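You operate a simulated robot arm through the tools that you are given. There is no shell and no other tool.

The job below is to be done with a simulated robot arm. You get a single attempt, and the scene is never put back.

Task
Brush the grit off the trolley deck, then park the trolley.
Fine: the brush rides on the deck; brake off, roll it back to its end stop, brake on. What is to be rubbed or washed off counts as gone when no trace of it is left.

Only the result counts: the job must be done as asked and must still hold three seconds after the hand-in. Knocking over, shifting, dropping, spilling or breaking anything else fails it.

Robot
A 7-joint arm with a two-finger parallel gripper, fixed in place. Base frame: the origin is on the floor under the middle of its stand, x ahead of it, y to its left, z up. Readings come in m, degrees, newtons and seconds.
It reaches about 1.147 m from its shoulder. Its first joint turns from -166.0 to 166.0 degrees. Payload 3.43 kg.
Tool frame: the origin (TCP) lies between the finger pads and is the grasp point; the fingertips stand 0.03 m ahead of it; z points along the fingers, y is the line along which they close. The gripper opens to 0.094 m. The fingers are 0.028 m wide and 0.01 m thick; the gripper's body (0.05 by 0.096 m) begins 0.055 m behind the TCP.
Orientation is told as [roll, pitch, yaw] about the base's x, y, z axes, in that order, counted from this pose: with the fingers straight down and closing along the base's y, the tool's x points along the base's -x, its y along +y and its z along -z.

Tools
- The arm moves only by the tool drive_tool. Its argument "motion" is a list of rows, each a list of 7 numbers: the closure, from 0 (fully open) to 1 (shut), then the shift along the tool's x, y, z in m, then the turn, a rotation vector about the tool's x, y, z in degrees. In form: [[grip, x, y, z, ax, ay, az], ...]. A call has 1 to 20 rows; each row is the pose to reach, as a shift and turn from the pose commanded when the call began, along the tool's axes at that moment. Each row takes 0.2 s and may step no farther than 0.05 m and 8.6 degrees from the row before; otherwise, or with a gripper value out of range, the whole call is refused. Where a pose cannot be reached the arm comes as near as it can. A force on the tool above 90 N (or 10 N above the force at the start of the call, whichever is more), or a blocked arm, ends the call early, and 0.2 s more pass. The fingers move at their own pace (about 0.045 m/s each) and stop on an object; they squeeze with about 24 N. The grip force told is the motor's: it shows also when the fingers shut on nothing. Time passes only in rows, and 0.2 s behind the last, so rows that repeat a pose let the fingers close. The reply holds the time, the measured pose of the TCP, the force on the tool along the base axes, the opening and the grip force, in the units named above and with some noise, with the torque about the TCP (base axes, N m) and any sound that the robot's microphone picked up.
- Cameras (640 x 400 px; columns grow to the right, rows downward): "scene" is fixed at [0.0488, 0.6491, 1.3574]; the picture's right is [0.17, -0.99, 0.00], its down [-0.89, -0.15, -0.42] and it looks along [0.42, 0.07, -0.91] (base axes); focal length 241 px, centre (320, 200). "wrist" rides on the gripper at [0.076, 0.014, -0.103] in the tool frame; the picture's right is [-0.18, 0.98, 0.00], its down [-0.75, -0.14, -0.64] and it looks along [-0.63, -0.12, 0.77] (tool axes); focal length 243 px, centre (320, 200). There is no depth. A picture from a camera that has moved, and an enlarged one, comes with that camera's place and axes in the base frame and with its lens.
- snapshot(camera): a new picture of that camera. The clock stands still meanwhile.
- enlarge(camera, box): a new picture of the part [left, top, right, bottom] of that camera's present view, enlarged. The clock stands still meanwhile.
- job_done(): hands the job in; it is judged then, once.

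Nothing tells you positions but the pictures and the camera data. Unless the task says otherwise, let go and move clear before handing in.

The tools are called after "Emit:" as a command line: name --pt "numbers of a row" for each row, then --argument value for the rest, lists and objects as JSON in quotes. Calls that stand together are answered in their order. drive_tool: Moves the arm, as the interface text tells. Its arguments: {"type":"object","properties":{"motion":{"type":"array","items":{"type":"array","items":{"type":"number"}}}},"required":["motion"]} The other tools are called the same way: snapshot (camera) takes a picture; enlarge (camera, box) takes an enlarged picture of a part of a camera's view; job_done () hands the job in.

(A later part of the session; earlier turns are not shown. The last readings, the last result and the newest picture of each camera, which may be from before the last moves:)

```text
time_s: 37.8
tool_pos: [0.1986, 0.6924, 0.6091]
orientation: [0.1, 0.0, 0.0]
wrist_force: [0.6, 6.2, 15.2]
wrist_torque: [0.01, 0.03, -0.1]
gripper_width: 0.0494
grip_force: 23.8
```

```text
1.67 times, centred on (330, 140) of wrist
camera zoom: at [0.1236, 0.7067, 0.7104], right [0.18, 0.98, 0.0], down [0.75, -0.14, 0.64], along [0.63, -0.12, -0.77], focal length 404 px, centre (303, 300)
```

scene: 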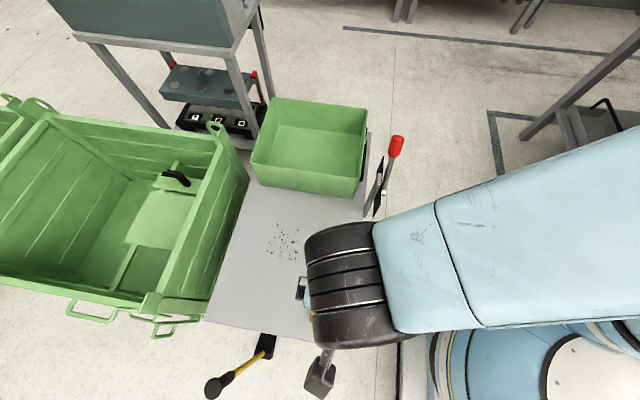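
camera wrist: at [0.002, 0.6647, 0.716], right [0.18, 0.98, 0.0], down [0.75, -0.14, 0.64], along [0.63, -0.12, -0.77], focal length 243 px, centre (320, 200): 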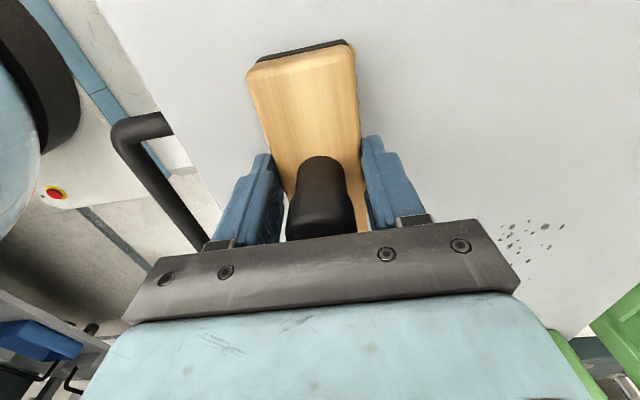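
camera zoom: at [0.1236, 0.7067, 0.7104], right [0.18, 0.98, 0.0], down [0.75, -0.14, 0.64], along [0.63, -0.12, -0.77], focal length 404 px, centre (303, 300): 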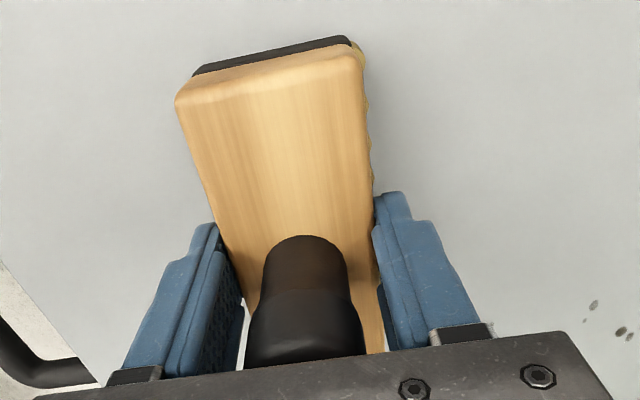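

That strip is clean. Now I shift to x≈0.27 and sweep the rest.

Emit:
drive_tool --pt "1 -0.02 0 0 0 0 0" --pt "1 -0.04 0 0 0 0 0" --pt "1 -0.06 0 0 0 0 0" --pt "1 -0.072 0 0 0 0 0" --pt "1 -0.072 0 0.001 0 0 0"

Emit:
drive_tool --pt "1 0 0.02 0 0 0 0" --pt "1 0 0.04 0 0 0 0" --pt "1 0 0.06 0 0 0 0" --pt "1 0 0.08 0 0 0 0" --pt "1 0 0.1 0 0 0 0" --pt "1 0 0.12 0 0 0 0" --pt "1 0 0.14 0 0 0 0" --pt "1 0 0.16 0 0 0 0" --pt "1 0 0.18 0 0 0 0" --pt "1 0 0.2 0 0 0 0"

Emit:
drive_tool --pt "1 0 -0.02 0 0 0 0" --pt "1 0 -0.04 0 0 0 0" --pt "1 0 -0.06 0 0 0 0" --pt "1 0 -0.08 0 0 0 0" --pt "1 0 -0.1 0 0 0 0" --pt "1 0 -0.12 0 0 0 0" --pt "1 0 -0.14 0 0 0 0" --pt "1 0 -0.16 0 0 0 0" --pt "1 0 -0.18 0 0 0 0" --pt "1 0 -0.2 0 0 0 0"

Emit:
enlarge --camera "wrist" --box '[160, 20, 560, 260]'

Emit:
enlarge --camera "scene" --box '[200, 180, 400, 360]'

```text
time_s: 39.0
tool_pos: [0.2733, 0.6887, 0.6072]
orientation: [0.0, 0.0, 0.0]
wrist_force: [-2.8, -2.4, 20.2]
wrist_torque: [-0.1, 0.01, 0.07]
gripper_width: 0.0498
grip_force: 23.7
```

```text
time_s: 41.2
tool_pos: [0.2724, 0.8926, 0.606]
orientation: [0.0, 0.0, -0.1]
wrist_force: [0.5, 0.1, -2.3]
wrist_torque: [0.01, -0.04, -0.02]
gripper_width: 0.0496
grip_force: 23.9
```

```text
time_s: 43.4
tool_pos: [0.2725, 0.6886, 0.6068]
orientation: [0.0, -0.1, 0.0]
wrist_force: [0.1, 0.8, -2.7]
wrist_torque: [0.02, -0.03, -0.01]
gripper_width: 0.0498
grip_force: 24.5
```

```text
1.60 times, centred on (360, 140) of wrist
camera zoom: at [0.197, 0.7035, 0.7086], right [0.18, 0.98, 0.0], down [0.75, -0.14, 0.64], along [0.63, -0.12, -0.77], focal length 388 px, centre (256, 296)
```

zoom: 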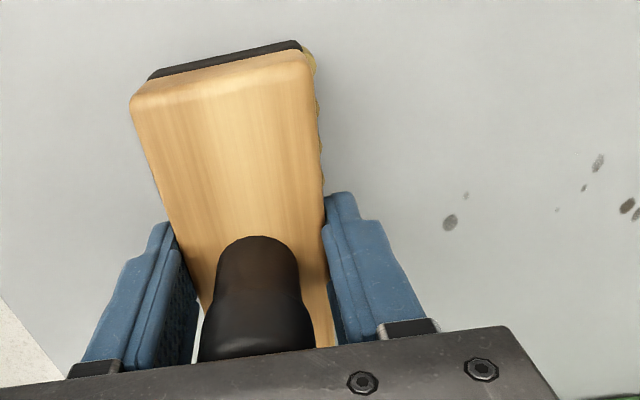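

```text
2.22 times, centred on (300, 270) of scene
camera zoom: at [0.0488, 0.6491, 1.3574], right [0.17, -0.99, 0.0], down [-0.89, -0.15, -0.42], along [0.42, 0.07, -0.91], focal length 536 px, centre (364, 44)
```

zoom: 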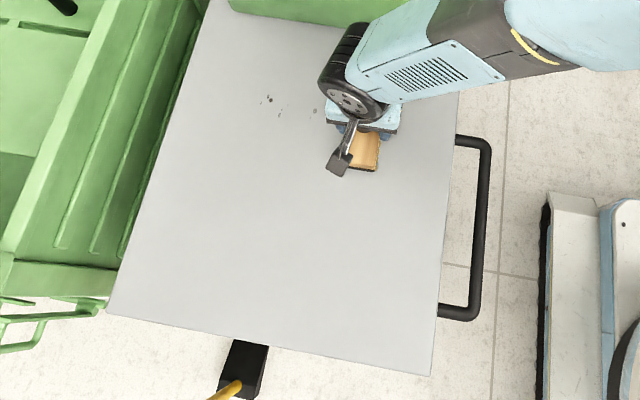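

A few spots at larger x are left because the brush slid up slightly in the grip and lost contact. I'll press again and sweep with a gradual lowering.

Emit:
drive_tool --pt "1 0 0 0.001 0 0 0" --pt "1 0 0 0.002 0 0 0" --pt "1 0 0 0.003 0 0 0"

Emit:
drive_tool --pt "1 -0.005 0.02 0 0 0 0" --pt "1 -0.01 0.04 0.0002 0 0 0" --pt "1 -0.01 0.06 0.0004 0 0 0" --pt "1 -0.01 0.08 0.0006 0 0 0" --pt "1 -0.01 0.1 0.0008 0 0 0"

```text
time_s: 44.2
tool_pos: [0.272, 0.69, 0.6064]
orientation: [0.1, 0.0, 0.1]
wrist_force: [-1.3, -10.2, 26.8]
wrist_torque: [-0.56, 0.24, -0.03]
gripper_width: 0.0495
grip_force: 24.0
```

```text
time_s: 45.4
tool_pos: [0.2814, 0.7889, 0.6049]
orientation: [0.1, 0.0, -0.1]
wrist_force: [-0.6, -15.9, 48.6]
wrist_torque: [-0.81, -0.09, 0.1]
gripper_width: 0.0494
grip_force: 24.0
```

Emit:
drive_tool --pt "1 0 0 -0.001 0 0 0" --pt "1 0 0.02 -0.001 0 0 0" --pt "1 0 0.04 -0.001 0 0 0" --pt "1 0 0.06 -0.001 0 0 0" --pt "1 0 0.08 -0.001 0 0 0" --pt "1 0 0.1 -0.001 0 0 0"

Emit:
enlarge --camera "wrist" --box '[100, 20, 560, 260]'

```text
time_s: 46.8
tool_pos: [0.2818, 0.8878, 0.6034]
orientation: [0.0, 0.0, 0.0]
wrist_force: [0.5, -7.8, 23.0]
wrist_torque: [0.24, -0.01, 0.07]
gripper_width: 0.0494
grip_force: 24.0
```

```text
1.39 times, centred on (330, 140) of wrist
camera zoom: at [0.2071, 0.9042, 0.7062], right [0.18, 0.98, 0.0], down [0.75, -0.14, 0.64], along [0.63, -0.12, -0.77], focal length 338 px, centre (306, 284)
```

zoom: 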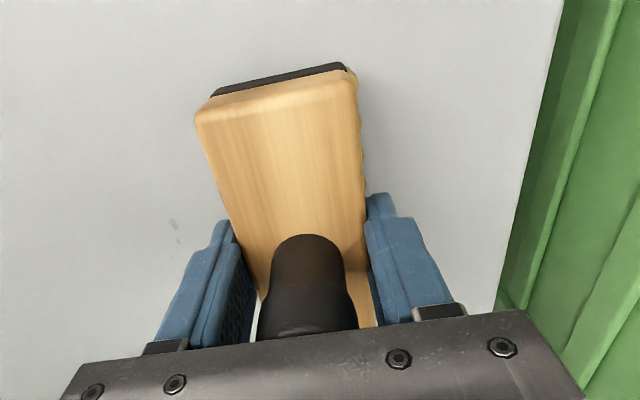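

Only faint traces remain near (0.276, 0.826). Sweeping back under pressure.

Emit:
drive_tool --pt "1 0 -0.02 0 0 0 0" --pt "1 0 -0.04 0 0 0 0" --pt "1 0 -0.06 0 0 0 0" --pt "1 0 -0.08 0 0 0 0" --pt "1 0 -0.1 0 0 0 0"

Emit:
drive_tool --pt "1 0 -0.02 0 0 0 0" --pt "1 0 -0.04 0 0 0 0" --pt "1 0 -0.06 0 0 0 0" --pt "1 0 -0.08 0 0 0 0" --pt "1 0 -0.1 0 0 0 0"

Emit:
enlarge --camera "wrist" --box '[160, 20, 600, 260]'

Emit:
enlarge --camera "scene" --box '[240, 190, 360, 280]'

```text
time_s: 48.0
tool_pos: [0.2827, 0.7893, 0.6051]
orientation: [0.0, 0.0, 0.0]
wrist_force: [0.0, 3.6, 14.8]
wrist_torque: [0.61, -0.02, -0.05]
gripper_width: 0.0498
grip_force: 24.2
```

```text
time_s: 49.2
tool_pos: [0.2822, 0.6907, 0.6046]
orientation: [0.1, 0.0, -0.1]
wrist_force: [-0.2, 6.2, 18.6]
wrist_torque: [0.6, 0.03, -0.11]
gripper_width: 0.0497
grip_force: 23.9
```

```text
1.45 times, centred on (380, 140) of wrist
camera zoom: at [0.2071, 0.7055, 0.7062], right [0.18, 0.98, 0.0], down [0.75, -0.14, 0.64], along [0.63, -0.12, -0.77], focal length 353 px, centre (233, 287)
```

zoom: 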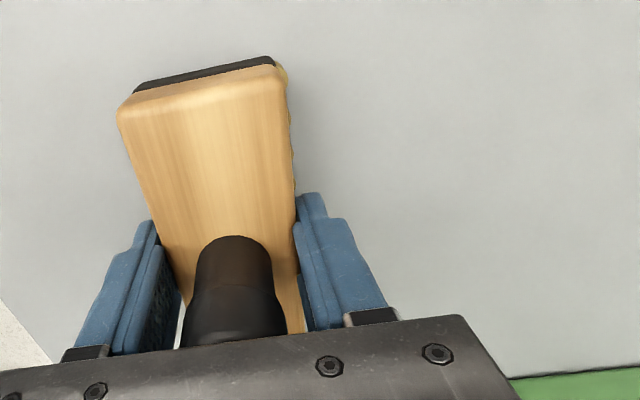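

```text
4.44 times, centred on (300, 235) of scene
camera zoom: at [0.0488, 0.6491, 1.3574], right [0.17, -0.99, 0.0], down [-0.89, -0.15, -0.42], along [0.42, 0.07, -0.91], focal length 1072 px, centre (409, 44)
```

zoom: 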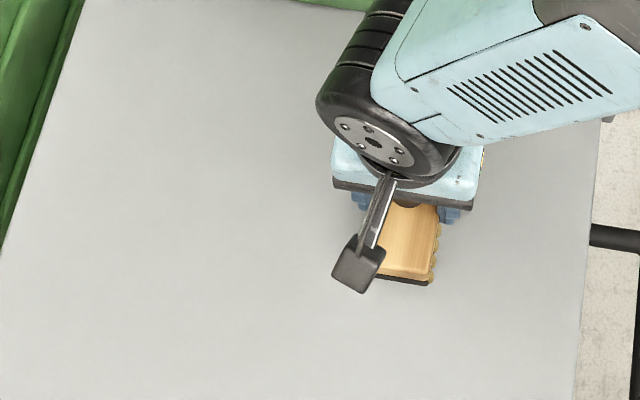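

It looks clean. One more pressed round trip at x≈0.235 to remove any faint residue.

Emit:
drive_tool --pt "1 0.02 0.01 0 0 0 0" --pt "1 0.04 0.02 0 0 0 0" --pt "1 0.047 0.04 0 0 0 0" --pt "1 0.047 0.06 0 0 0 0" --pt "1 0.047 0.08 0 0 0 0" --pt "1 0.047 0.1 0 0 0 0" --pt "1 0.047 0.12 0 0 0 0"

Emit:
drive_tool --pt "1 0 0.02 0 0 0 0" --pt "1 0 0.04 0 0 0 0" --pt "1 0 0.06 0 0 0 0" --pt "1 0 0.075 0 0 0 0" --pt "1 0 0.055 0 0 0 0" --pt "1 0 0.035 0 0 0 0" --pt "1 0 0.015 0 0 0 0"

Emit:
drive_tool --pt "1 0 -0.02 0 0 0 0" --pt "1 0 -0.04 0 0 0 0" --pt "1 0 -0.06 0 0 0 0" --pt "1 0 -0.08 0 0 0 0" --pt "1 0 -0.1 0 0 0 0" --pt "1 0 -0.12 0 0 0 0"

```text
time_s: 50.8
tool_pos: [0.2348, 0.81, 0.6053]
orientation: [-0.1, 0.0, 0.1]
wrist_force: [-0.9, -4.3, 10.4]
wrist_torque: [0.1, 0.14, 0.08]
gripper_width: 0.0496
grip_force: 24.2
```

```text
time_s: 52.4
tool_pos: [0.2367, 0.8248, 0.6058]
orientation: [0.0, 0.0, 0.0]
wrist_force: [-1.1, 3.0, 6.8]
wrist_torque: [0.4, -0.08, -0.04]
gripper_width: 0.0496
grip_force: 24.6
```

```text
time_s: 53.8
tool_pos: [0.2349, 0.7022, 0.6045]
orientation: [0.0, 0.1, 0.0]
wrist_force: [0.5, 5.1, 12.1]
wrist_torque: [0.59, -0.23, 0.01]
gripper_width: 0.0495
grip_force: 23.8
```

Grit appears gone. I'll slide the brush back to its original spot, release it and inspect the deck.

Emit:
drive_tool --pt "1 0.02 -0.007 -0.0005 0 0 0" --pt "1 0.045 -0.015 -0.0005 0 0 0" --pt "1 0.07 -0.024 -0.0005 0 0 0" --pt "1 0.095 -0.032 -0.0005 0 0 0" --pt "1 0.12 -0.04 -0.0005 0 0 0" --pt "1 0.14 -0.047 -0.0005 0 0 0" --pt "1 0.156 -0.052 -0.0005 0 0 0"

```text
time_s: 55.4
tool_pos: [0.0787, 0.6538, 0.6059]
orientation: [0.0, 0.0, 0.0]
wrist_force: [-1.0, -0.4, 4.3]
wrist_torque: [0.13, -0.3, 0.03]
gripper_width: 0.0499
grip_force: 23.8
```

Brush sits on the deck with light contact. Opening and rising straight up.

Emit:
drive_tool --pt "0 0 0 0 0 0 0" --pt "0 0 0 0 0 0 0" --pt "0 0 0 0 0 0 0" --pt "0 0 0 0 0 0 0" --pt "0 0 0 0 0 0 0"

Emit:
drive_tool --pt "0 0 0 -0.02 0 0 0" --pt "0 0 0 -0.05 0 0 0" --pt "0 0 0 -0.1 0 0 0" --pt "0 0 0 -0.15 0 0 0" --pt "0 0 0 -0.2 0 0 0" --pt "0 0 0 -0.25 0 0 0"

Emit:
snapshot --camera "wrist"

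Emit:
enlarge --camera "wrist" --box '[260, 0, 560, 220]'

Emit:
enlarge --camera "scene" --box '[220, 180, 360, 280]'

```text
time_s: 56.6
tool_pos: [0.0788, 0.6538, 0.6048]
orientation: [-0.1, 0.1, -0.1]
wrist_force: [-0.2, -0.4, 0.2]
wrist_torque: [0.01, 0.0, -0.01]
gripper_width: 0.094
grip_force: 0.0
```

```text
time_s: 58.0
tool_pos: [0.0854, 0.6521, 0.8504]
orientation: [-0.5, -0.2, -0.8]
wrist_force: [-0.3, -0.2, -0.2]
wrist_torque: [0.02, -0.01, -0.01]
gripper_width: 0.094
grip_force: 0.1
```

```text
taken
camera wrist: at [0.0098, 0.6698, 0.9519], right [0.2, 0.98, -0.01], down [0.75, -0.14, 0.65], along [0.63, -0.13, -0.76], focal length 243 px, centre (320, 200)
```

wrist: 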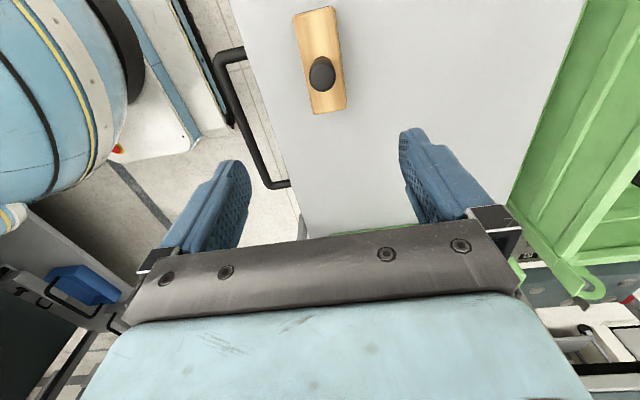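

```text
1.82 times, centred on (410, 110) of wrist
camera zoom: at [0.0098, 0.6698, 0.9519], right [0.2, 0.98, -0.01], down [0.75, -0.14, 0.65], along [0.63, -0.13, -0.76], focal length 441 px, centre (156, 364)
```

zoom: 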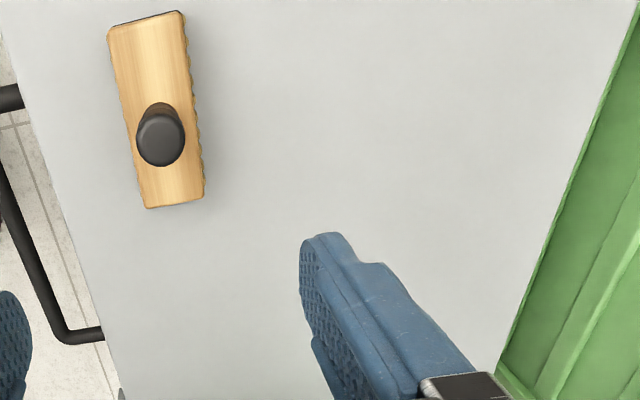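

```text
4.00 times, centred on (290, 230) of scene
camera zoom: at [0.0488, 0.6491, 1.3574], right [0.17, -0.99, 0.0], down [-0.89, -0.15, -0.42], along [0.42, 0.07, -0.91], focal length 964 px, centre (440, 80)
```

zoom: 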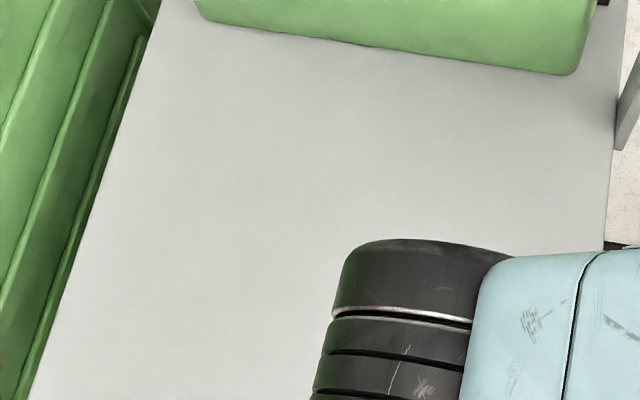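

The deck is clean and the brush sits back in its place. Next is the brake lever: pivot about (0.412, 0.51, 0.71), red tip about (0.488, 0.513, 0.845). I'll go above and beyond it on the +x side with closed fingers.

Emit:
drive_tool --pt "1 0 0 -0.05 0 0 0" --pt "1 0 0 -0.1 0 0 0" --pt "1 -0.04 -0.012 -0.14 0 0 -7.5" --pt "1 -0.08 -0.023 -0.145 0 0 -15" --pt "1 -0.12 -0.035 -0.145 0 0 -22.5" --pt "1 -0.16 -0.046 -0.145 0 0 -30" --pt "1 -0.2 -0.058 -0.145 0 0 -37.5" --pt "1 -0.24 -0.07 -0.145 0 0 -45" --pt "1 -0.28 -0.081 -0.145 0 0 -52.5" --pt "1 -0.32 -0.093 -0.145 0 0 -60" --pt "1 -0.36 -0.104 -0.145 0 0 -67.5" --pt "1 -0.4 -0.116 -0.145 0 0 -75" --pt "1 -0.44 -0.128 -0.145 0 0 -82.5" --pt "1 -0.48 -0.14 -0.145 0 0 -90" --pt "1 -0.496 -0.144 -0.145 0 0 -90"

Emit:
snapshot --camera "wrist"

Emit:
snapshot --camera "scene"

```text
refused: row 3 steps farther than a row can; nothing moved
```

```text
taken
camera wrist: at [0.0098, 0.6698, 0.9519], right [0.2, 0.98, -0.01], down [0.75, -0.14, 0.65], along [0.63, -0.13, -0.76], focal length 243 px, centre (320, 200)
```

wrist: 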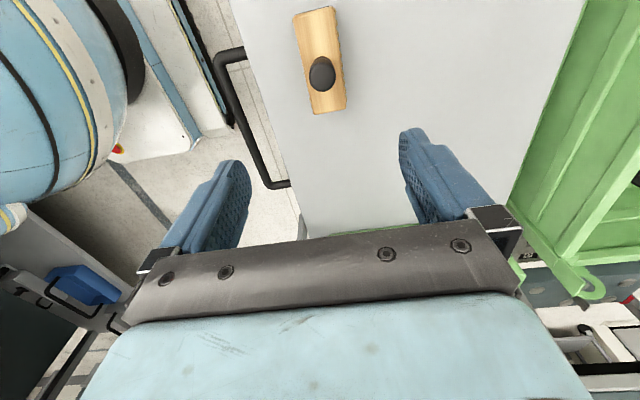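

```text
taken
```

scene: 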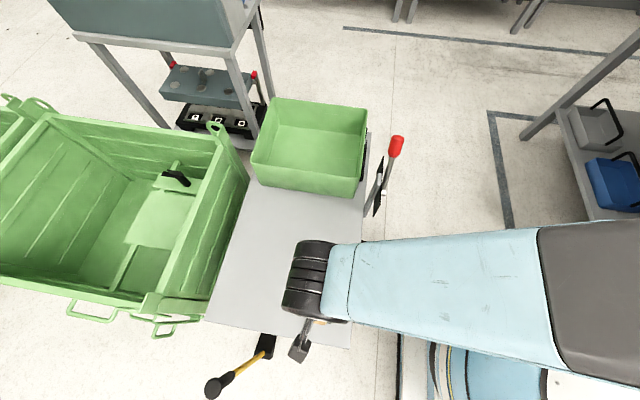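

That step was too long; I'll split it up.

Emit:
drive_tool --pt "1 0 0 -0.045 0 0 0" --pt "1 0 0 -0.09 0 0 0" --pt "1 0 0 -0.135 0 0 0" --pt "1 -0.04 -0.012 -0.145 0 0 -7.5" --pt "1 -0.08 -0.023 -0.145 0 0 -15" --pt "1 -0.12 -0.035 -0.145 0 0 -22.5" --pt "1 -0.16 -0.046 -0.145 0 0 -30" --pt "1 -0.2 -0.058 -0.145 0 0 -37.5" --pt "1 -0.24 -0.07 -0.145 0 0 -45" --pt "1 -0.28 -0.081 -0.145 0 0 -52.5" --pt "1 -0.32 -0.093 -0.145 0 0 -60" --pt "1 -0.36 -0.104 -0.145 0 0 -67.5" --pt "1 -0.4 -0.116 -0.145 0 0 -75" --pt "1 -0.44 -0.128 -0.145 0 0 -82.5" --pt "1 -0.48 -0.14 -0.145 0 0 -90" --pt "1 -0.496 -0.144 -0.145 0 0 -90"

Emit:
snapshot --camera "wrist"

Emit:
snapshot --camera "scene"

```text
time_s: 61.4
tool_pos: [0.5785, 0.5052, 1.001]
orientation: [0.1, -0.1, 90.1]
wrist_force: [-0.4, 0.6, -0.1]
wrist_torque: [-0.04, -0.04, -0.06]
gripper_width: 0.0002
grip_force: 24.5
```

```text
taken
camera wrist: at [0.5653, 0.4316, 1.1011], right [-0.98, 0.18, 0.0], down [0.14, 0.75, 0.64], along [0.12, 0.63, -0.77], focal length 243 px, centre (320, 200)
```

wrist: 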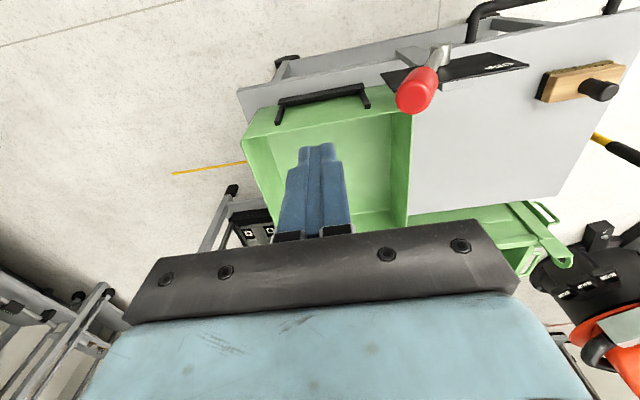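

```text
taken
```

scene: 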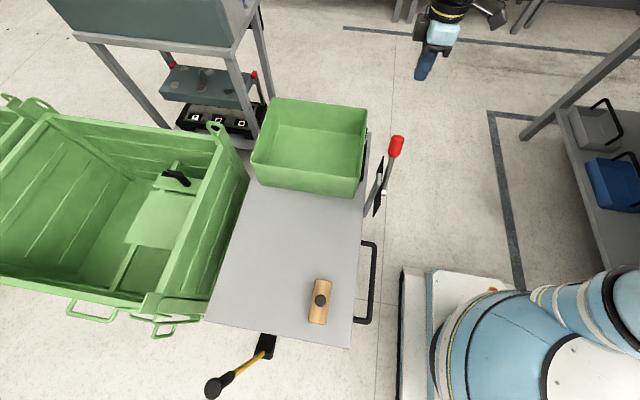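

Emit:
enlarge --camera "wrist" --box '[360, 20, 560, 140]'

Emit:
enlarge --camera "scene" --box '[340, 120, 440, 220]'

```text
3.20 times, centred on (460, 80) of wrist
camera zoom: at [0.5653, 0.4316, 1.1011], right [-0.98, 0.18, 0.0], down [0.14, 0.75, 0.64], along [0.12, 0.63, -0.77], focal length 776 px, centre (-128, 584)
```

zoom: 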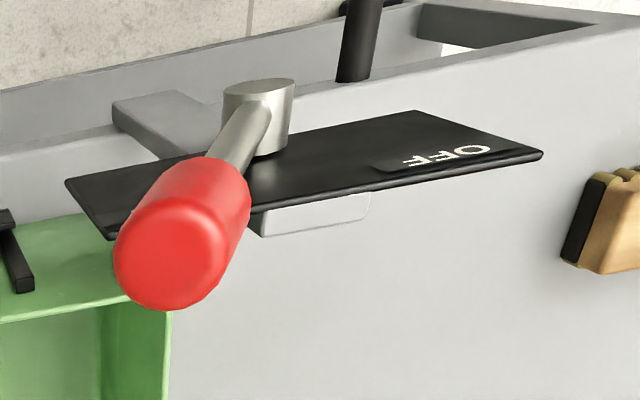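

```text
4.00 times, centred on (390, 170) of scene
camera zoom: at [0.0488, 0.6491, 1.3574], right [0.17, -0.99, 0.0], down [-0.89, -0.15, -0.42], along [0.42, 0.07, -0.91], focal length 964 px, centre (40, 320)
```

zoom: 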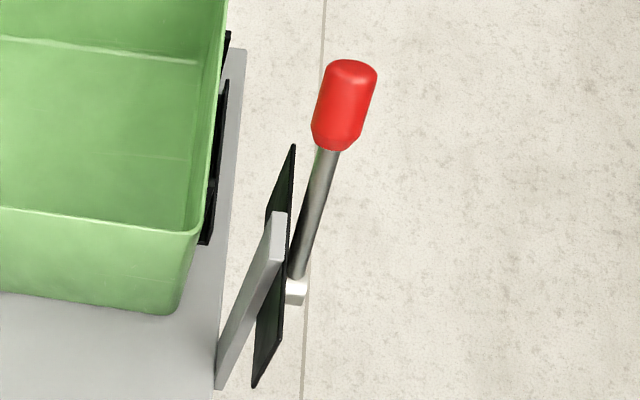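

Triangulating carefully: pivot ≈ (0.408, 0.513, 0.703), red tip ≈ (0.488, 0.52, 0.857), i.e. leaning about 28° toward +x (ON). I'll lower closed fingers on its +x side and push toward −x (OFF).

Emit:
drive_tool --pt "1 -0.001 0 0.045 0 0 0" --pt "1 -0.002 0 0.09 0 0 0" --pt "1 -0.002 0 0.135 0 0 0" --pt "1 -0.002 0 0.166 0 0 0"

Emit:
drive_tool --pt "1 0 0.02 0 0 0 0" --pt "1 0 0.04 0 0 0 0" --pt "1 0 0.055 0 0 0 0" --pt "1 0 0.07 0 0 0 0" --pt "1 0 0.085 0 0 0 0" --pt "1 0 0.1 0 0 0 0"

Emit:
snapshot --camera "wrist"

Emit:
enlarge --camera "scene" --box '[300, 80, 460, 240]'

```text
time_s: 62.4
tool_pos: [0.5772, 0.5107, 0.8341]
orientation: [0.0, 0.0, 90.1]
wrist_force: [-0.1, 0.2, -0.5]
wrist_torque: [-0.01, 0.01, 0.02]
gripper_width: 0.0
grip_force: 23.9
```

```text
time_s: 63.8
tool_pos: [0.4759, 0.512, 0.8335]
orientation: [0.0, 0.0, 89.9]
wrist_force: [0.0, 0.5, -0.4]
wrist_torque: [-0.01, 0.03, -0.03]
gripper_width: 0.0
grip_force: 24.3
```

```text
taken
camera wrist: at [0.4625, 0.4368, 0.9347], right [-0.98, 0.18, 0.0], down [0.14, 0.75, 0.64], along [0.12, 0.63, -0.77], focal length 243 px, centre (320, 200)
```

wrist: 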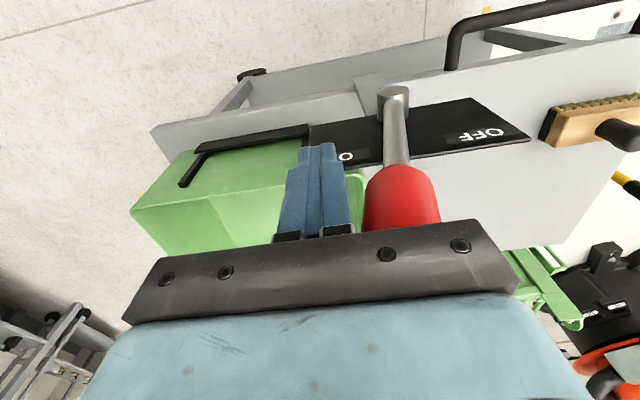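

```text
2.50 times, centred on (380, 160) of scene
camera zoom: at [0.0488, 0.6491, 1.3574], right [0.17, -0.99, 0.0], down [-0.89, -0.15, -0.42], along [0.42, 0.07, -0.91], focal length 603 px, centre (170, 300)
```

zoom: 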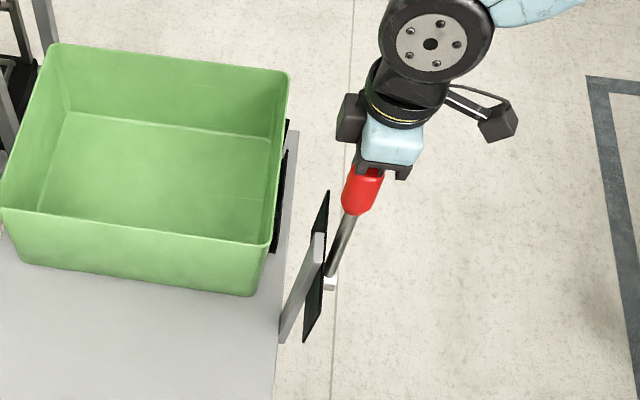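

The lever is following the fingers easily. I continue pushing to OFF.

Emit:
drive_tool --pt "1 0 0.015 0 0 0 0" --pt "1 0 0.03 0 0 0 0" --pt "1 0 0.045 0 0 0 0"

Emit:
snapshot --camera "wrist"

Emit:
drive_tool --pt "1 0 0.01 0 0 0 0" --pt "1 0 0.02 0 0 0 0" --pt "1 0 0.03 0 0 0 0"

Emit:
snapshot --camera "wrist"

```text
time_s: 64.6
tool_pos: [0.4313, 0.511, 0.8348]
orientation: [0.0, 0.0, 90.0]
wrist_force: [-0.1, 0.5, 0.5]
wrist_torque: [-0.01, 0.03, -0.01]
gripper_width: 0.0
grip_force: 24.1
```

```text
taken
camera wrist: at [0.418, 0.4355, 0.9366], right [-0.98, 0.18, 0.0], down [0.14, 0.75, 0.64], along [0.12, 0.63, -0.77], focal length 243 px, centre (320, 200)
```

wrist: 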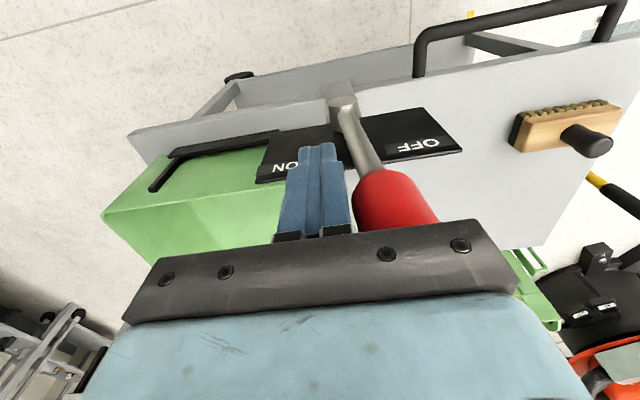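

```text
time_s: 65.4
tool_pos: [0.3997, 0.511, 0.8346]
orientation: [0.0, -0.1, 90.0]
wrist_force: [-0.1, -0.7, 0.3]
wrist_torque: [0.0, 0.07, 0.0]
gripper_width: 0.0001
grip_force: 23.9
```

```text
taken
camera wrist: at [0.388, 0.4352, 0.9357], right [-0.98, 0.18, 0.0], down [0.14, 0.75, 0.64], along [0.12, 0.63, -0.77], focal length 243 px, centre (320, 200)
```

wrist: 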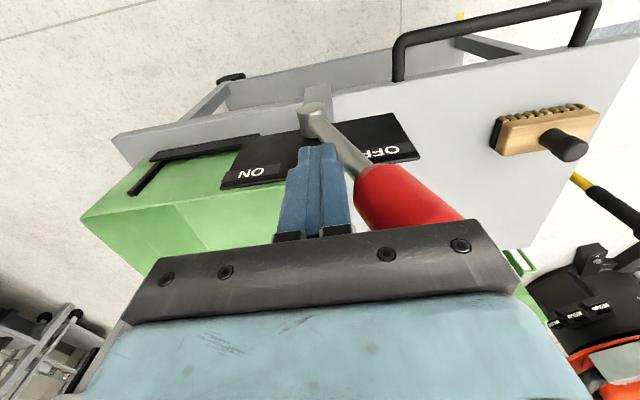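

Emit:
drive_tool --pt "1 0 0.008 0 0 0 0" --pt "1 0 0.016 0 0 0 0"

Emit:
drive_tool --pt "1 0 0.006 0 0 0 0" --pt "1 0 0.012 0 0 0 0"

Emit:
snapshot --camera "wrist"

```text
time_s: 66.0
tool_pos: [0.3839, 0.5108, 0.8338]
orientation: [0.1, -0.1, 90.1]
wrist_force: [-0.5, -0.1, 0.1]
wrist_torque: [-0.01, -0.05, 0.0]
gripper_width: 0.0
grip_force: 24.4
```

```text
time_s: 66.6
tool_pos: [0.3716, 0.5104, 0.8335]
orientation: [0.1, 0.0, 90.0]
wrist_force: [-0.3, 0.5, -0.1]
wrist_torque: [0.01, 0.01, -0.02]
gripper_width: 0.0
grip_force: 24.0
```

```text
taken
camera wrist: at [0.3593, 0.436, 0.9345], right [-0.98, 0.18, 0.0], down [0.14, 0.75, 0.64], along [0.12, 0.63, -0.77], focal length 243 px, centre (320, 200)
```

wrist: 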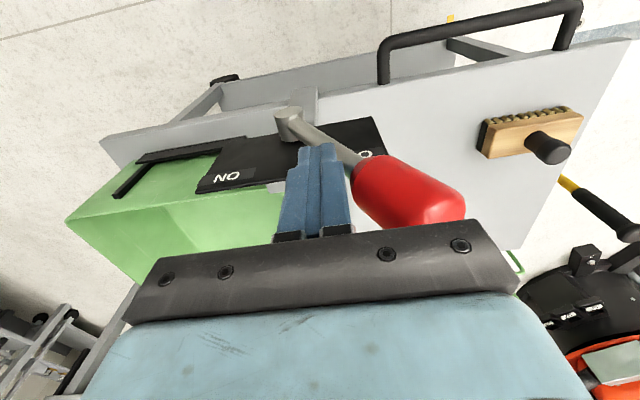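

Emit:
drive_tool --pt "1 0 0.005 0 0 0 0" --pt "1 0 0.01 0 0 0 0"

Emit:
snapshot --camera "wrist"

```text
time_s: 67.2
tool_pos: [0.362, 0.5104, 0.8327]
orientation: [0.0, 0.2, 90.1]
wrist_force: [-0.6, -0.4, -0.7]
wrist_torque: [0.04, 0.03, 0.0]
gripper_width: 0.0
grip_force: 24.4
```

```text
taken
camera wrist: at [0.3489, 0.435, 0.9342], right [-0.98, 0.18, 0.0], down [0.14, 0.75, 0.64], along [0.12, 0.63, -0.77], focal length 243 px, centre (320, 200)
```

wrist: 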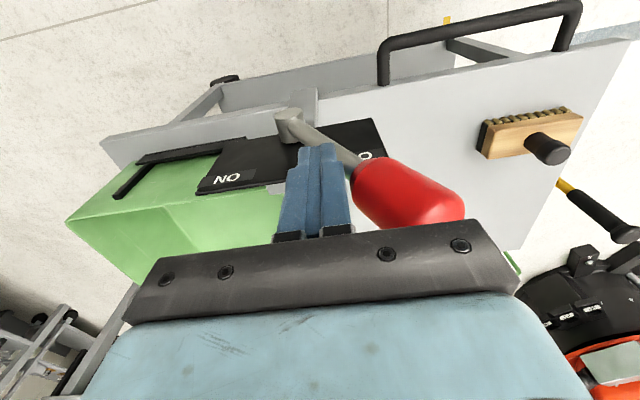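

The image shows the lever now over OFF and, on the last centimetre, the whole trolley rolled with me: the brake is released and it rolls very freely. I'll back off gently so as not to nudge anything, then rise.

Emit:
drive_tool --pt "1 0 -0.015 0 0 0 0" --pt "1 0.01 -0.03 -0.005 0 0 0" --pt "1 0.02 -0.03 -0.05 0 0 0" --pt "1 0.03 -0.03 -0.095 0 0 0" --pt "1 0.04 -0.03 -0.14 0 0 0"

Emit:
snapshot --camera "wrist"

Emit:
snapshot --camera "scene"

```text
time_s: 68.4
tool_pos: [0.3936, 0.4699, 0.9725]
orientation: [0.1, 0.2, 90.0]
wrist_force: [0.6, 0.7, -0.4]
wrist_torque: [-0.06, 0.04, 0.03]
gripper_width: 0.0
grip_force: 24.5
```

```text
taken
camera wrist: at [0.3813, 0.3957, 1.0739], right [-0.98, 0.18, 0.0], down [0.14, 0.75, 0.64], along [0.12, 0.63, -0.77], focal length 243 px, centre (320, 200)
```

wrist: 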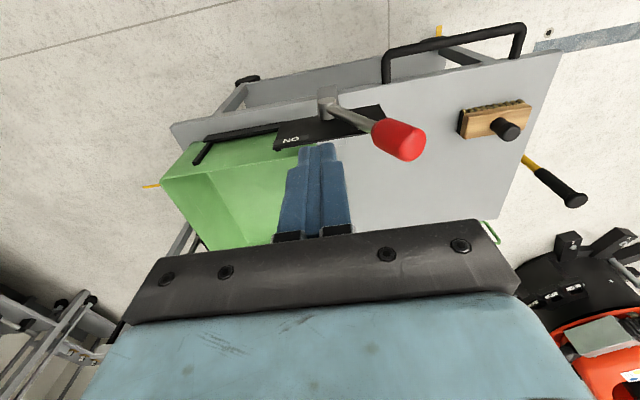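

```text
taken
```

scene: 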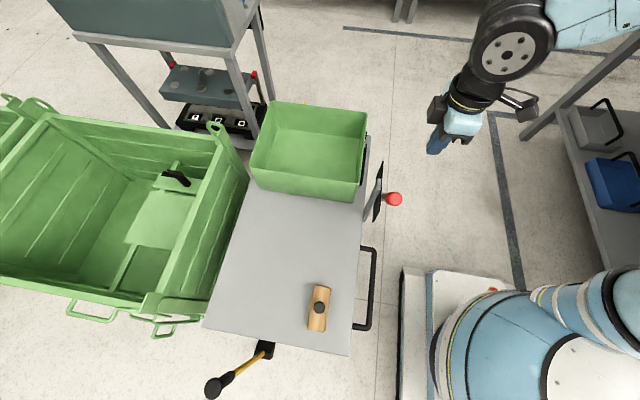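

The lever is at OFF and the trolley shifted about a centimetre toward −x. I'll check whether it is still drifting.

Emit:
enlarge --camera "scene" --box '[200, 290, 360, 390]'

Emit:
drive_tool --pt "1 0 0 -0.02 0 0 0" --pt "1 0 0 -0.03 0 0 0" --pt "1 0 0 -0.03 0 0 0"

Emit:
enlarge --camera "scene" --box '[200, 290, 360, 390]'

```text
4.00 times, centred on (280, 340) of scene
camera zoom: at [0.0488, 0.6491, 1.3574], right [0.17, -0.99, 0.0], down [-0.89, -0.15, -0.42], along [0.42, 0.07, -0.91], focal length 964 px, centre (480, -360)
```

zoom: 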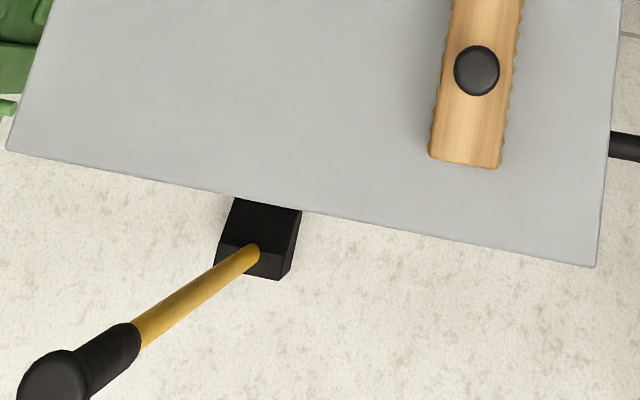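

```text
time_s: 69.2
tool_pos: [0.3939, 0.4708, 1.0032]
orientation: [0.0, 0.0, 90.0]
wrist_force: [0.6, 0.0, 0.4]
wrist_torque: [-0.03, 0.01, -0.01]
gripper_width: 0.0001
grip_force: 24.6
```

```text
4.00 times, centred on (280, 340) of scene
camera zoom: at [0.0488, 0.6491, 1.3574], right [0.17, -0.99, 0.0], down [-0.89, -0.15, -0.42], along [0.42, 0.07, -0.91], focal length 964 px, centre (480, -360)
```

zoom: 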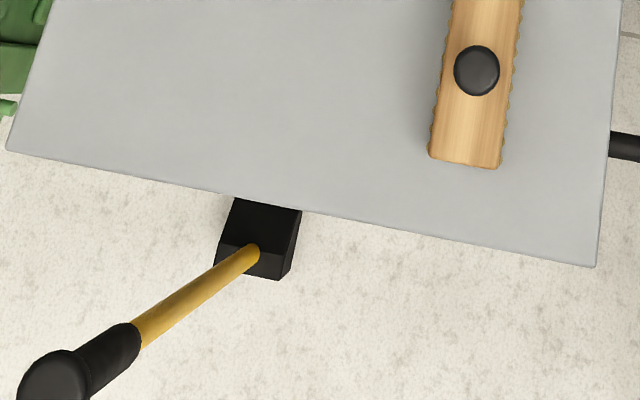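

It's at rest, about 2 cm toward −x of where it started (deck edge ≈ −0.048), still clear of the maul. Now to the handle bar: along x ≈ 0.03–0.265 at y≈0.50, z≈0.543.

Emit:
drive_tool --pt "0.47 -0.002 0.02 0 0 0 8" --pt "0.47 -0.004 0.04 0 0 0 16" --pt "0.47 -0.006 0.06 0 0 0 24" --pt "0.47 -0.008 0.08 0 0 0 32" --pt "0.47 -0.01 0.1 0 0 0 40" --pt "0.47 -0.012 0.12 0 0 0 48" --pt "0.47 -0.015 0.14 0 0 0 56" --pt "0.47 -0.018 0.16 0 0 0 64" --pt "0.47 -0.021 0.18 0.02 0 0 72" --pt "0.47 -0.025 0.2 0.04 0 0 80" --pt "0.47 -0.029 0.224 0.06 0 0 88" --pt "0.47 -0.029 0.224 0.1 0 0 90"

Emit:
snapshot --camera "wrist"

Emit:
snapshot --camera "scene"

```text
time_s: 71.8
tool_pos: [0.1679, 0.5017, 0.905]
orientation: [0.0, 0.1, -0.1]
wrist_force: [0.2, 0.2, 0.3]
wrist_torque: [-0.01, -0.01, 0.01]
gripper_width: 0.0498
grip_force: 0.0
```

```text
taken
camera wrist: at [0.0937, 0.5162, 1.0065], right [0.19, 0.98, 0.0], down [0.75, -0.14, 0.64], along [0.63, -0.12, -0.77], focal length 243 px, centre (320, 200)
```

wrist: 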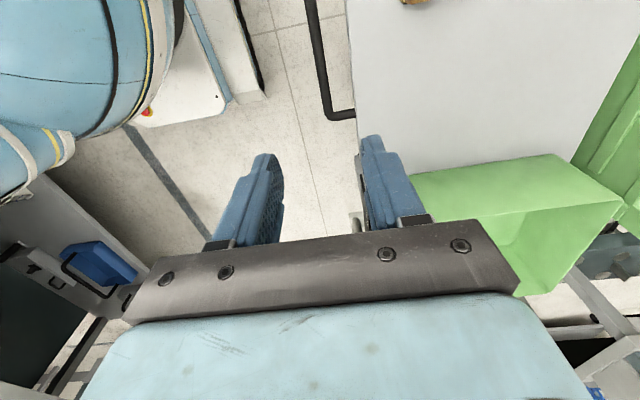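

```text
taken
```

scene: 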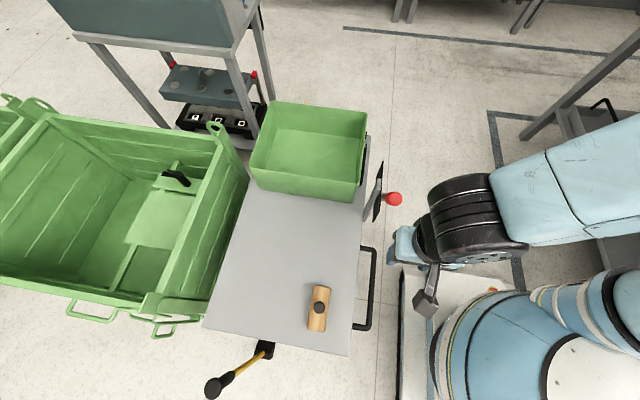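

The bar runs at y≈0.504 with a gap to the deck edge (0.552). I'll lower the half-open fingers around it at x≈0.14.

Emit:
drive_tool --pt "0.47 0.01 0.0015 0.045 0 0 0" --pt "0.47 0.02 0.0015 0.09 0 0 0" --pt "0.47 0.028 0.0015 0.135 0 0 0" --pt "0.47 0.028 0.0015 0.18 0 0 0" --pt "0.47 0.028 0.0015 0.22 0 0 0" --pt "0.47 0.028 0.0015 0.26 0 0 0"

Emit:
snapshot --camera "wrist"

Emit:
snapshot --camera "scene"

```text
time_s: 73.2
tool_pos: [0.14, 0.5006, 0.6444]
orientation: [0.1, 0.0, 0.0]
wrist_force: [0.3, -0.8, 0.5]
wrist_torque: [0.02, 0.01, 0.0]
gripper_width: 0.0497
grip_force: 0.0
```

```text
taken
camera wrist: at [0.0651, 0.5155, 0.7458], right [0.18, 0.98, 0.0], down [0.75, -0.14, 0.64], along [0.63, -0.12, -0.77], focal length 243 px, centre (320, 200)
```

wrist: 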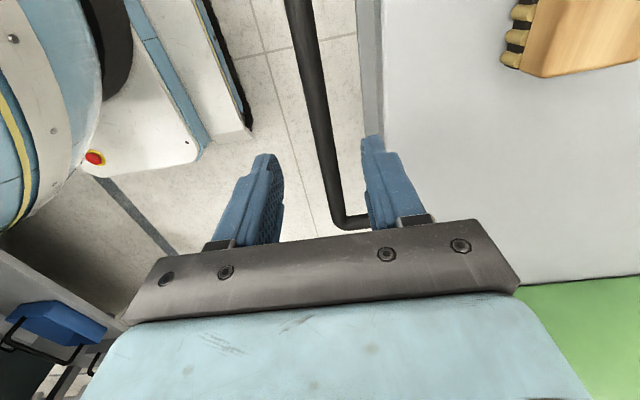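

```text
taken
```

scene: 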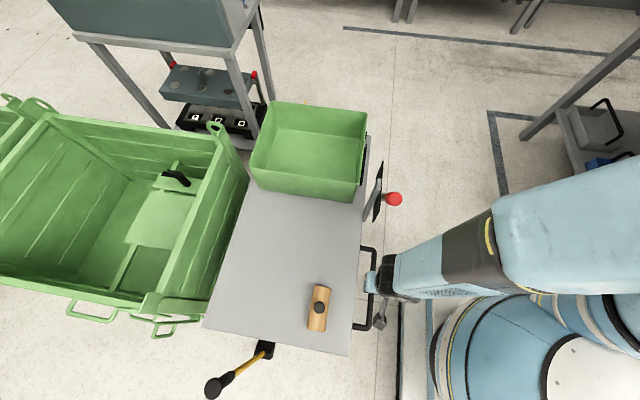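

Emit:
drive_tool --pt "0.47 0 0.002 0.03 0 0 0" --pt "0.47 0 0.002 0.055 0 0 0" --pt "0.47 0 0.002 0.075 0 0 0" --pt "0.47 0 0.002 0.09 0 0 0" --pt "0.47 0 0.002 0.098 0 0 0"

Emit:
snapshot --camera "wrist"

```text
time_s: 74.4
tool_pos: [0.1411, 0.5018, 0.5453]
orientation: [0.0, -0.1, 0.1]
wrist_force: [0.2, 0.0, 0.0]
wrist_torque: [0.01, -0.01, -0.01]
gripper_width: 0.05
grip_force: 0.2
```

```text
taken
camera wrist: at [0.0657, 0.5173, 0.6473], right [0.18, 0.98, 0.0], down [0.75, -0.14, 0.64], along [0.63, -0.12, -0.77], focal length 243 px, centre (320, 200)
```

wrist: 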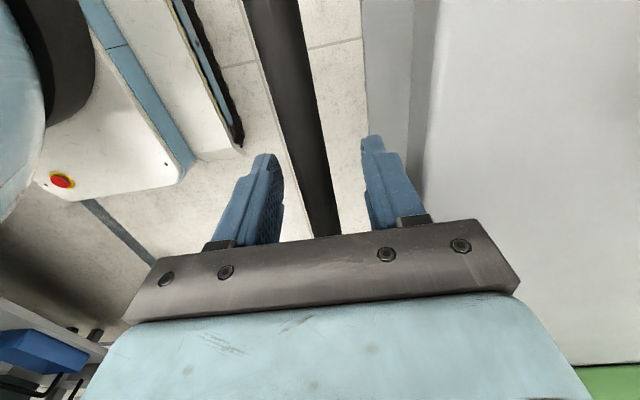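

The bar is between the fingers. Closing on it.

Emit:
drive_tool --pt "1 0 0 0 0 0 0" --pt "1 0 0 0 0 0 0" --pt "1 0 0 0 0 0 0" --pt "1 0 0 0 0 0 0"

Emit:
snapshot --camera "wrist"

```text
time_s: 75.4
tool_pos: [0.1408, 0.5001, 0.5458]
orientation: [-0.2, 0.1, 0.0]
wrist_force: [1.2, -25.6, 4.7]
wrist_torque: [-0.04, 0.01, 0.0]
gripper_width: 0.0223
grip_force: 45.0
```

```text
taken
camera wrist: at [0.0657, 0.5157, 0.6472], right [0.18, 0.98, 0.0], down [0.75, -0.14, 0.64], along [0.63, -0.12, -0.77], focal length 243 px, centre (320, 200)
```

wrist: 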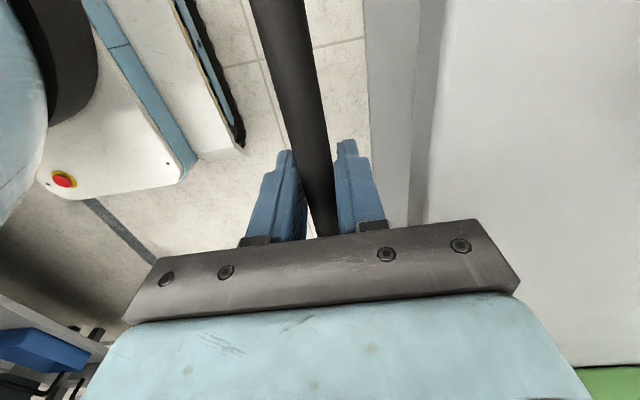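

Gripped (0.022 m), with some sideways load since the bar is slightly to −y; I'll shift to relieve it.

Emit:
drive_tool --pt "1 0 -0.001 0 0 0 0" --pt "1 0 -0.002 0 0 0 0" --pt "1 0 -0.003 0 0 0 0"

```text
time_s: 76.2
tool_pos: [0.1401, 0.4995, 0.5461]
orientation: [-0.1, 0.0, -0.1]
wrist_force: [3.8, -22.2, -8.1]
wrist_torque: [-0.06, 0.0, 0.03]
gripper_width: 0.0227
grip_force: 45.5
```

Emit:
drive_tool --pt "1 0 -0.001 0 0 0 0" --pt "1 0 -0.002 0 0 0 0" --pt "1 0 -0.003 0 0 0 0" --pt "1 0 -0.003 0 0 0 0"

```text
time_s: 77.2
tool_pos: [0.1409, 0.5, 0.5456]
orientation: [0.3, 0.0, 0.0]
wrist_force: [2.0, 23.3, -5.1]
wrist_torque: [0.11, 0.35, -0.02]
gripper_width: 0.0223
grip_force: 44.9
```

Emit:
drive_tool --pt "1 0 0.0008 0 0 0 0" --pt "1 0 0.0015 0 0 0 0"

```text
time_s: 77.8
tool_pos: [0.1413, 0.5, 0.5472]
orientation: [0.1, -0.1, 0.0]
wrist_force: [3.5, 26.6, -2.8]
wrist_torque: [0.09, -0.22, -0.06]
gripper_width: 0.0225
grip_force: 45.3
```

Emit:
drive_tool --pt "1 0 0.001 0 0 0 0" --pt "1 0 0.001 0 0 0 0" --pt "1 0 0.001 0 0 0 0"

Emit:
enlarge --camera "wrist" --box '[220, 80, 420, 240]'

```text
time_s: 78.6
tool_pos: [0.1405, 0.5001, 0.5466]
orientation: [-0.1, 0.0, 0.0]
wrist_force: [3.7, 12.3, 23.1]
wrist_torque: [-0.04, -0.37, 0.03]
gripper_width: 0.0221
grip_force: 45.3
```

```text
2.50 times, centred on (320, 160) of wrist
camera zoom: at [0.0649, 0.5153, 0.6473], right [0.18, 0.98, 0.0], down [0.75, -0.14, 0.64], along [0.63, -0.12, -0.77], focal length 606 px, centre (320, 300)
```

zoom: 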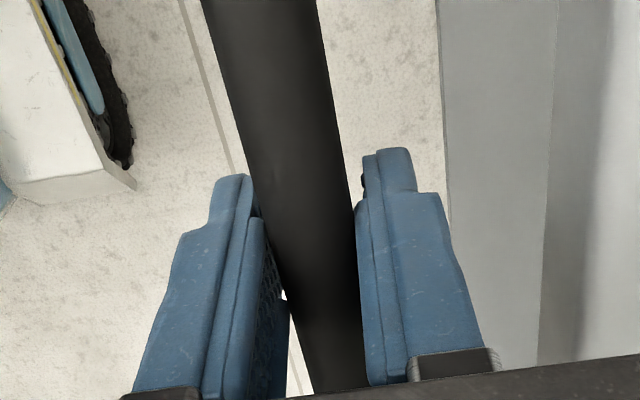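

It's gripped. I'll now roll the trolley toward +x gently and watch the force.

Emit:
drive_tool --pt "1 -0.004 0 0 0 0 0" --pt "1 -0.01 0 0 0 0 0" --pt "1 -0.018 0 0 0 0 0" --pt "1 -0.026 0 0 0 0 0" --pt "1 -0.03 0 0 0 0 0"

Emit:
snapshot --camera "scene"

```text
time_s: 79.8
tool_pos: [0.1707, 0.5011, 0.5467]
orientation: [0.0, 0.0, 0.0]
wrist_force: [-1.1, 11.8, 13.9]
wrist_torque: [0.07, 0.33, 0.12]
gripper_width: 0.0225
grip_force: 44.6
```

```text
taken
```

scene: 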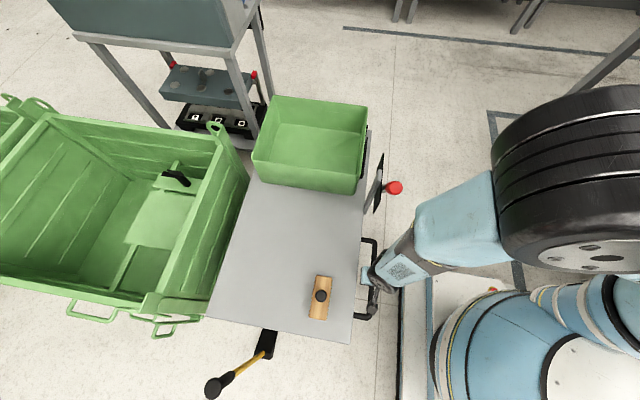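

The trolley follows easily. I continue toward +x in stages, watching for the stop.

Emit:
drive_tool --pt "1 -0.006 0 0 0 0 0" --pt "1 -0.018 0 0 0 0 0" --pt "1 -0.033 0 0 0 0 0" --pt "1 -0.048 0 0 0 0 0" --pt "1 -0.063 0 0 0 0 0" --pt "1 -0.078 0 0 0 0 0" --pt "1 -0.09 0 0 0 0 0" --pt "1 -0.098 0 0 0 0 0" --pt "1 -0.1 0 0 0 0 0"

Emit:
snapshot --camera "scene"

Emit:
snapshot --camera "wrist"

```text
time_s: 81.8
tool_pos: [0.2691, 0.5, 0.5453]
orientation: [0.0, 0.1, 0.0]
wrist_force: [-3.0, -2.8, 25.4]
wrist_torque: [0.01, -0.95, -0.03]
gripper_width: 0.0222
grip_force: 45.2
```

```text
taken
```

scene: 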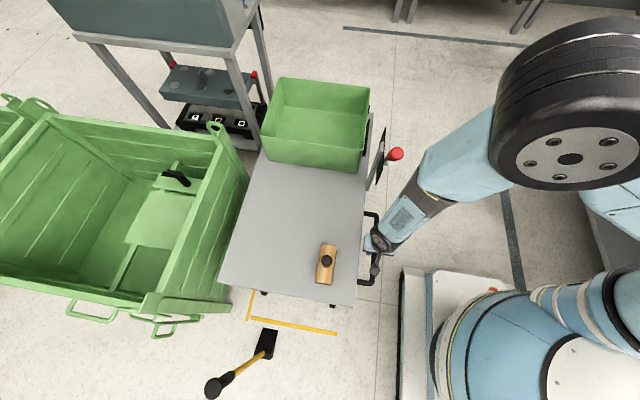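

```text
taken
camera wrist: at [0.1946, 0.5152, 0.647], right [0.18, 0.98, 0.0], down [0.75, -0.14, 0.64], along [0.63, -0.12, -0.77], focal length 243 px, centre (320, 200)
```

wrist: 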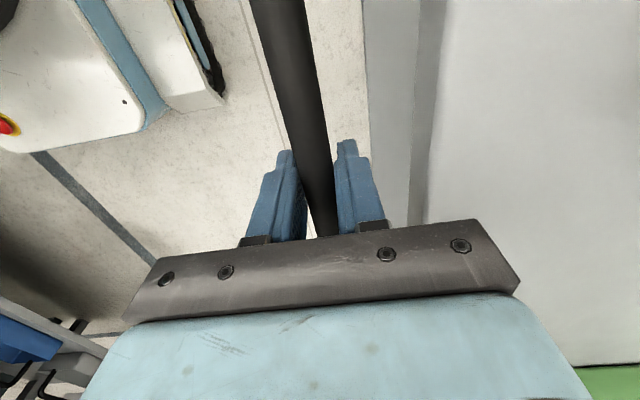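

Rolling works; behind the trolley an L-shaped yellow marking is now visible (cross line at x≈−0.03, side line along y≈1.0). I'll keep rolling to +x toward the stop, easing the vertical load a little.

Emit:
drive_tool --pt "1 -0.006 0 -0.001 0 0 0" --pt "1 -0.018 0 -0.001 0 0 0" --pt "1 -0.033 0 -0.001 0 0 0" --pt "1 -0.048 0 -0.001 0 0 0" --pt "1 -0.063 0 -0.001 0 0 0" --pt "1 -0.078 0 -0.001 0 0 0" --pt "1 -0.09 0 -0.001 0 0 0" --pt "1 -0.098 0 -0.001 0 0 0" --pt "1 -0.1 0 -0.001 0 0 0"

Emit:
snapshot --camera "scene"

```text
time_s: 83.8
tool_pos: [0.3708, 0.4989, 0.5451]
orientation: [-0.2, 0.0, 0.0]
wrist_force: [-3.3, 4.3, -30.8]
wrist_torque: [-0.01, -0.57, 0.01]
gripper_width: 0.0222
grip_force: 45.4
```

```text
taken
```

scene: 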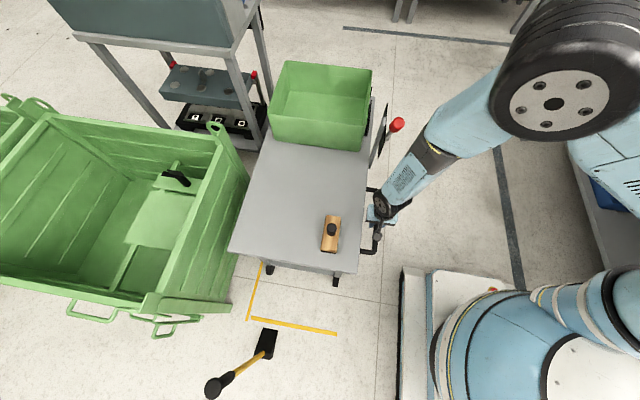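

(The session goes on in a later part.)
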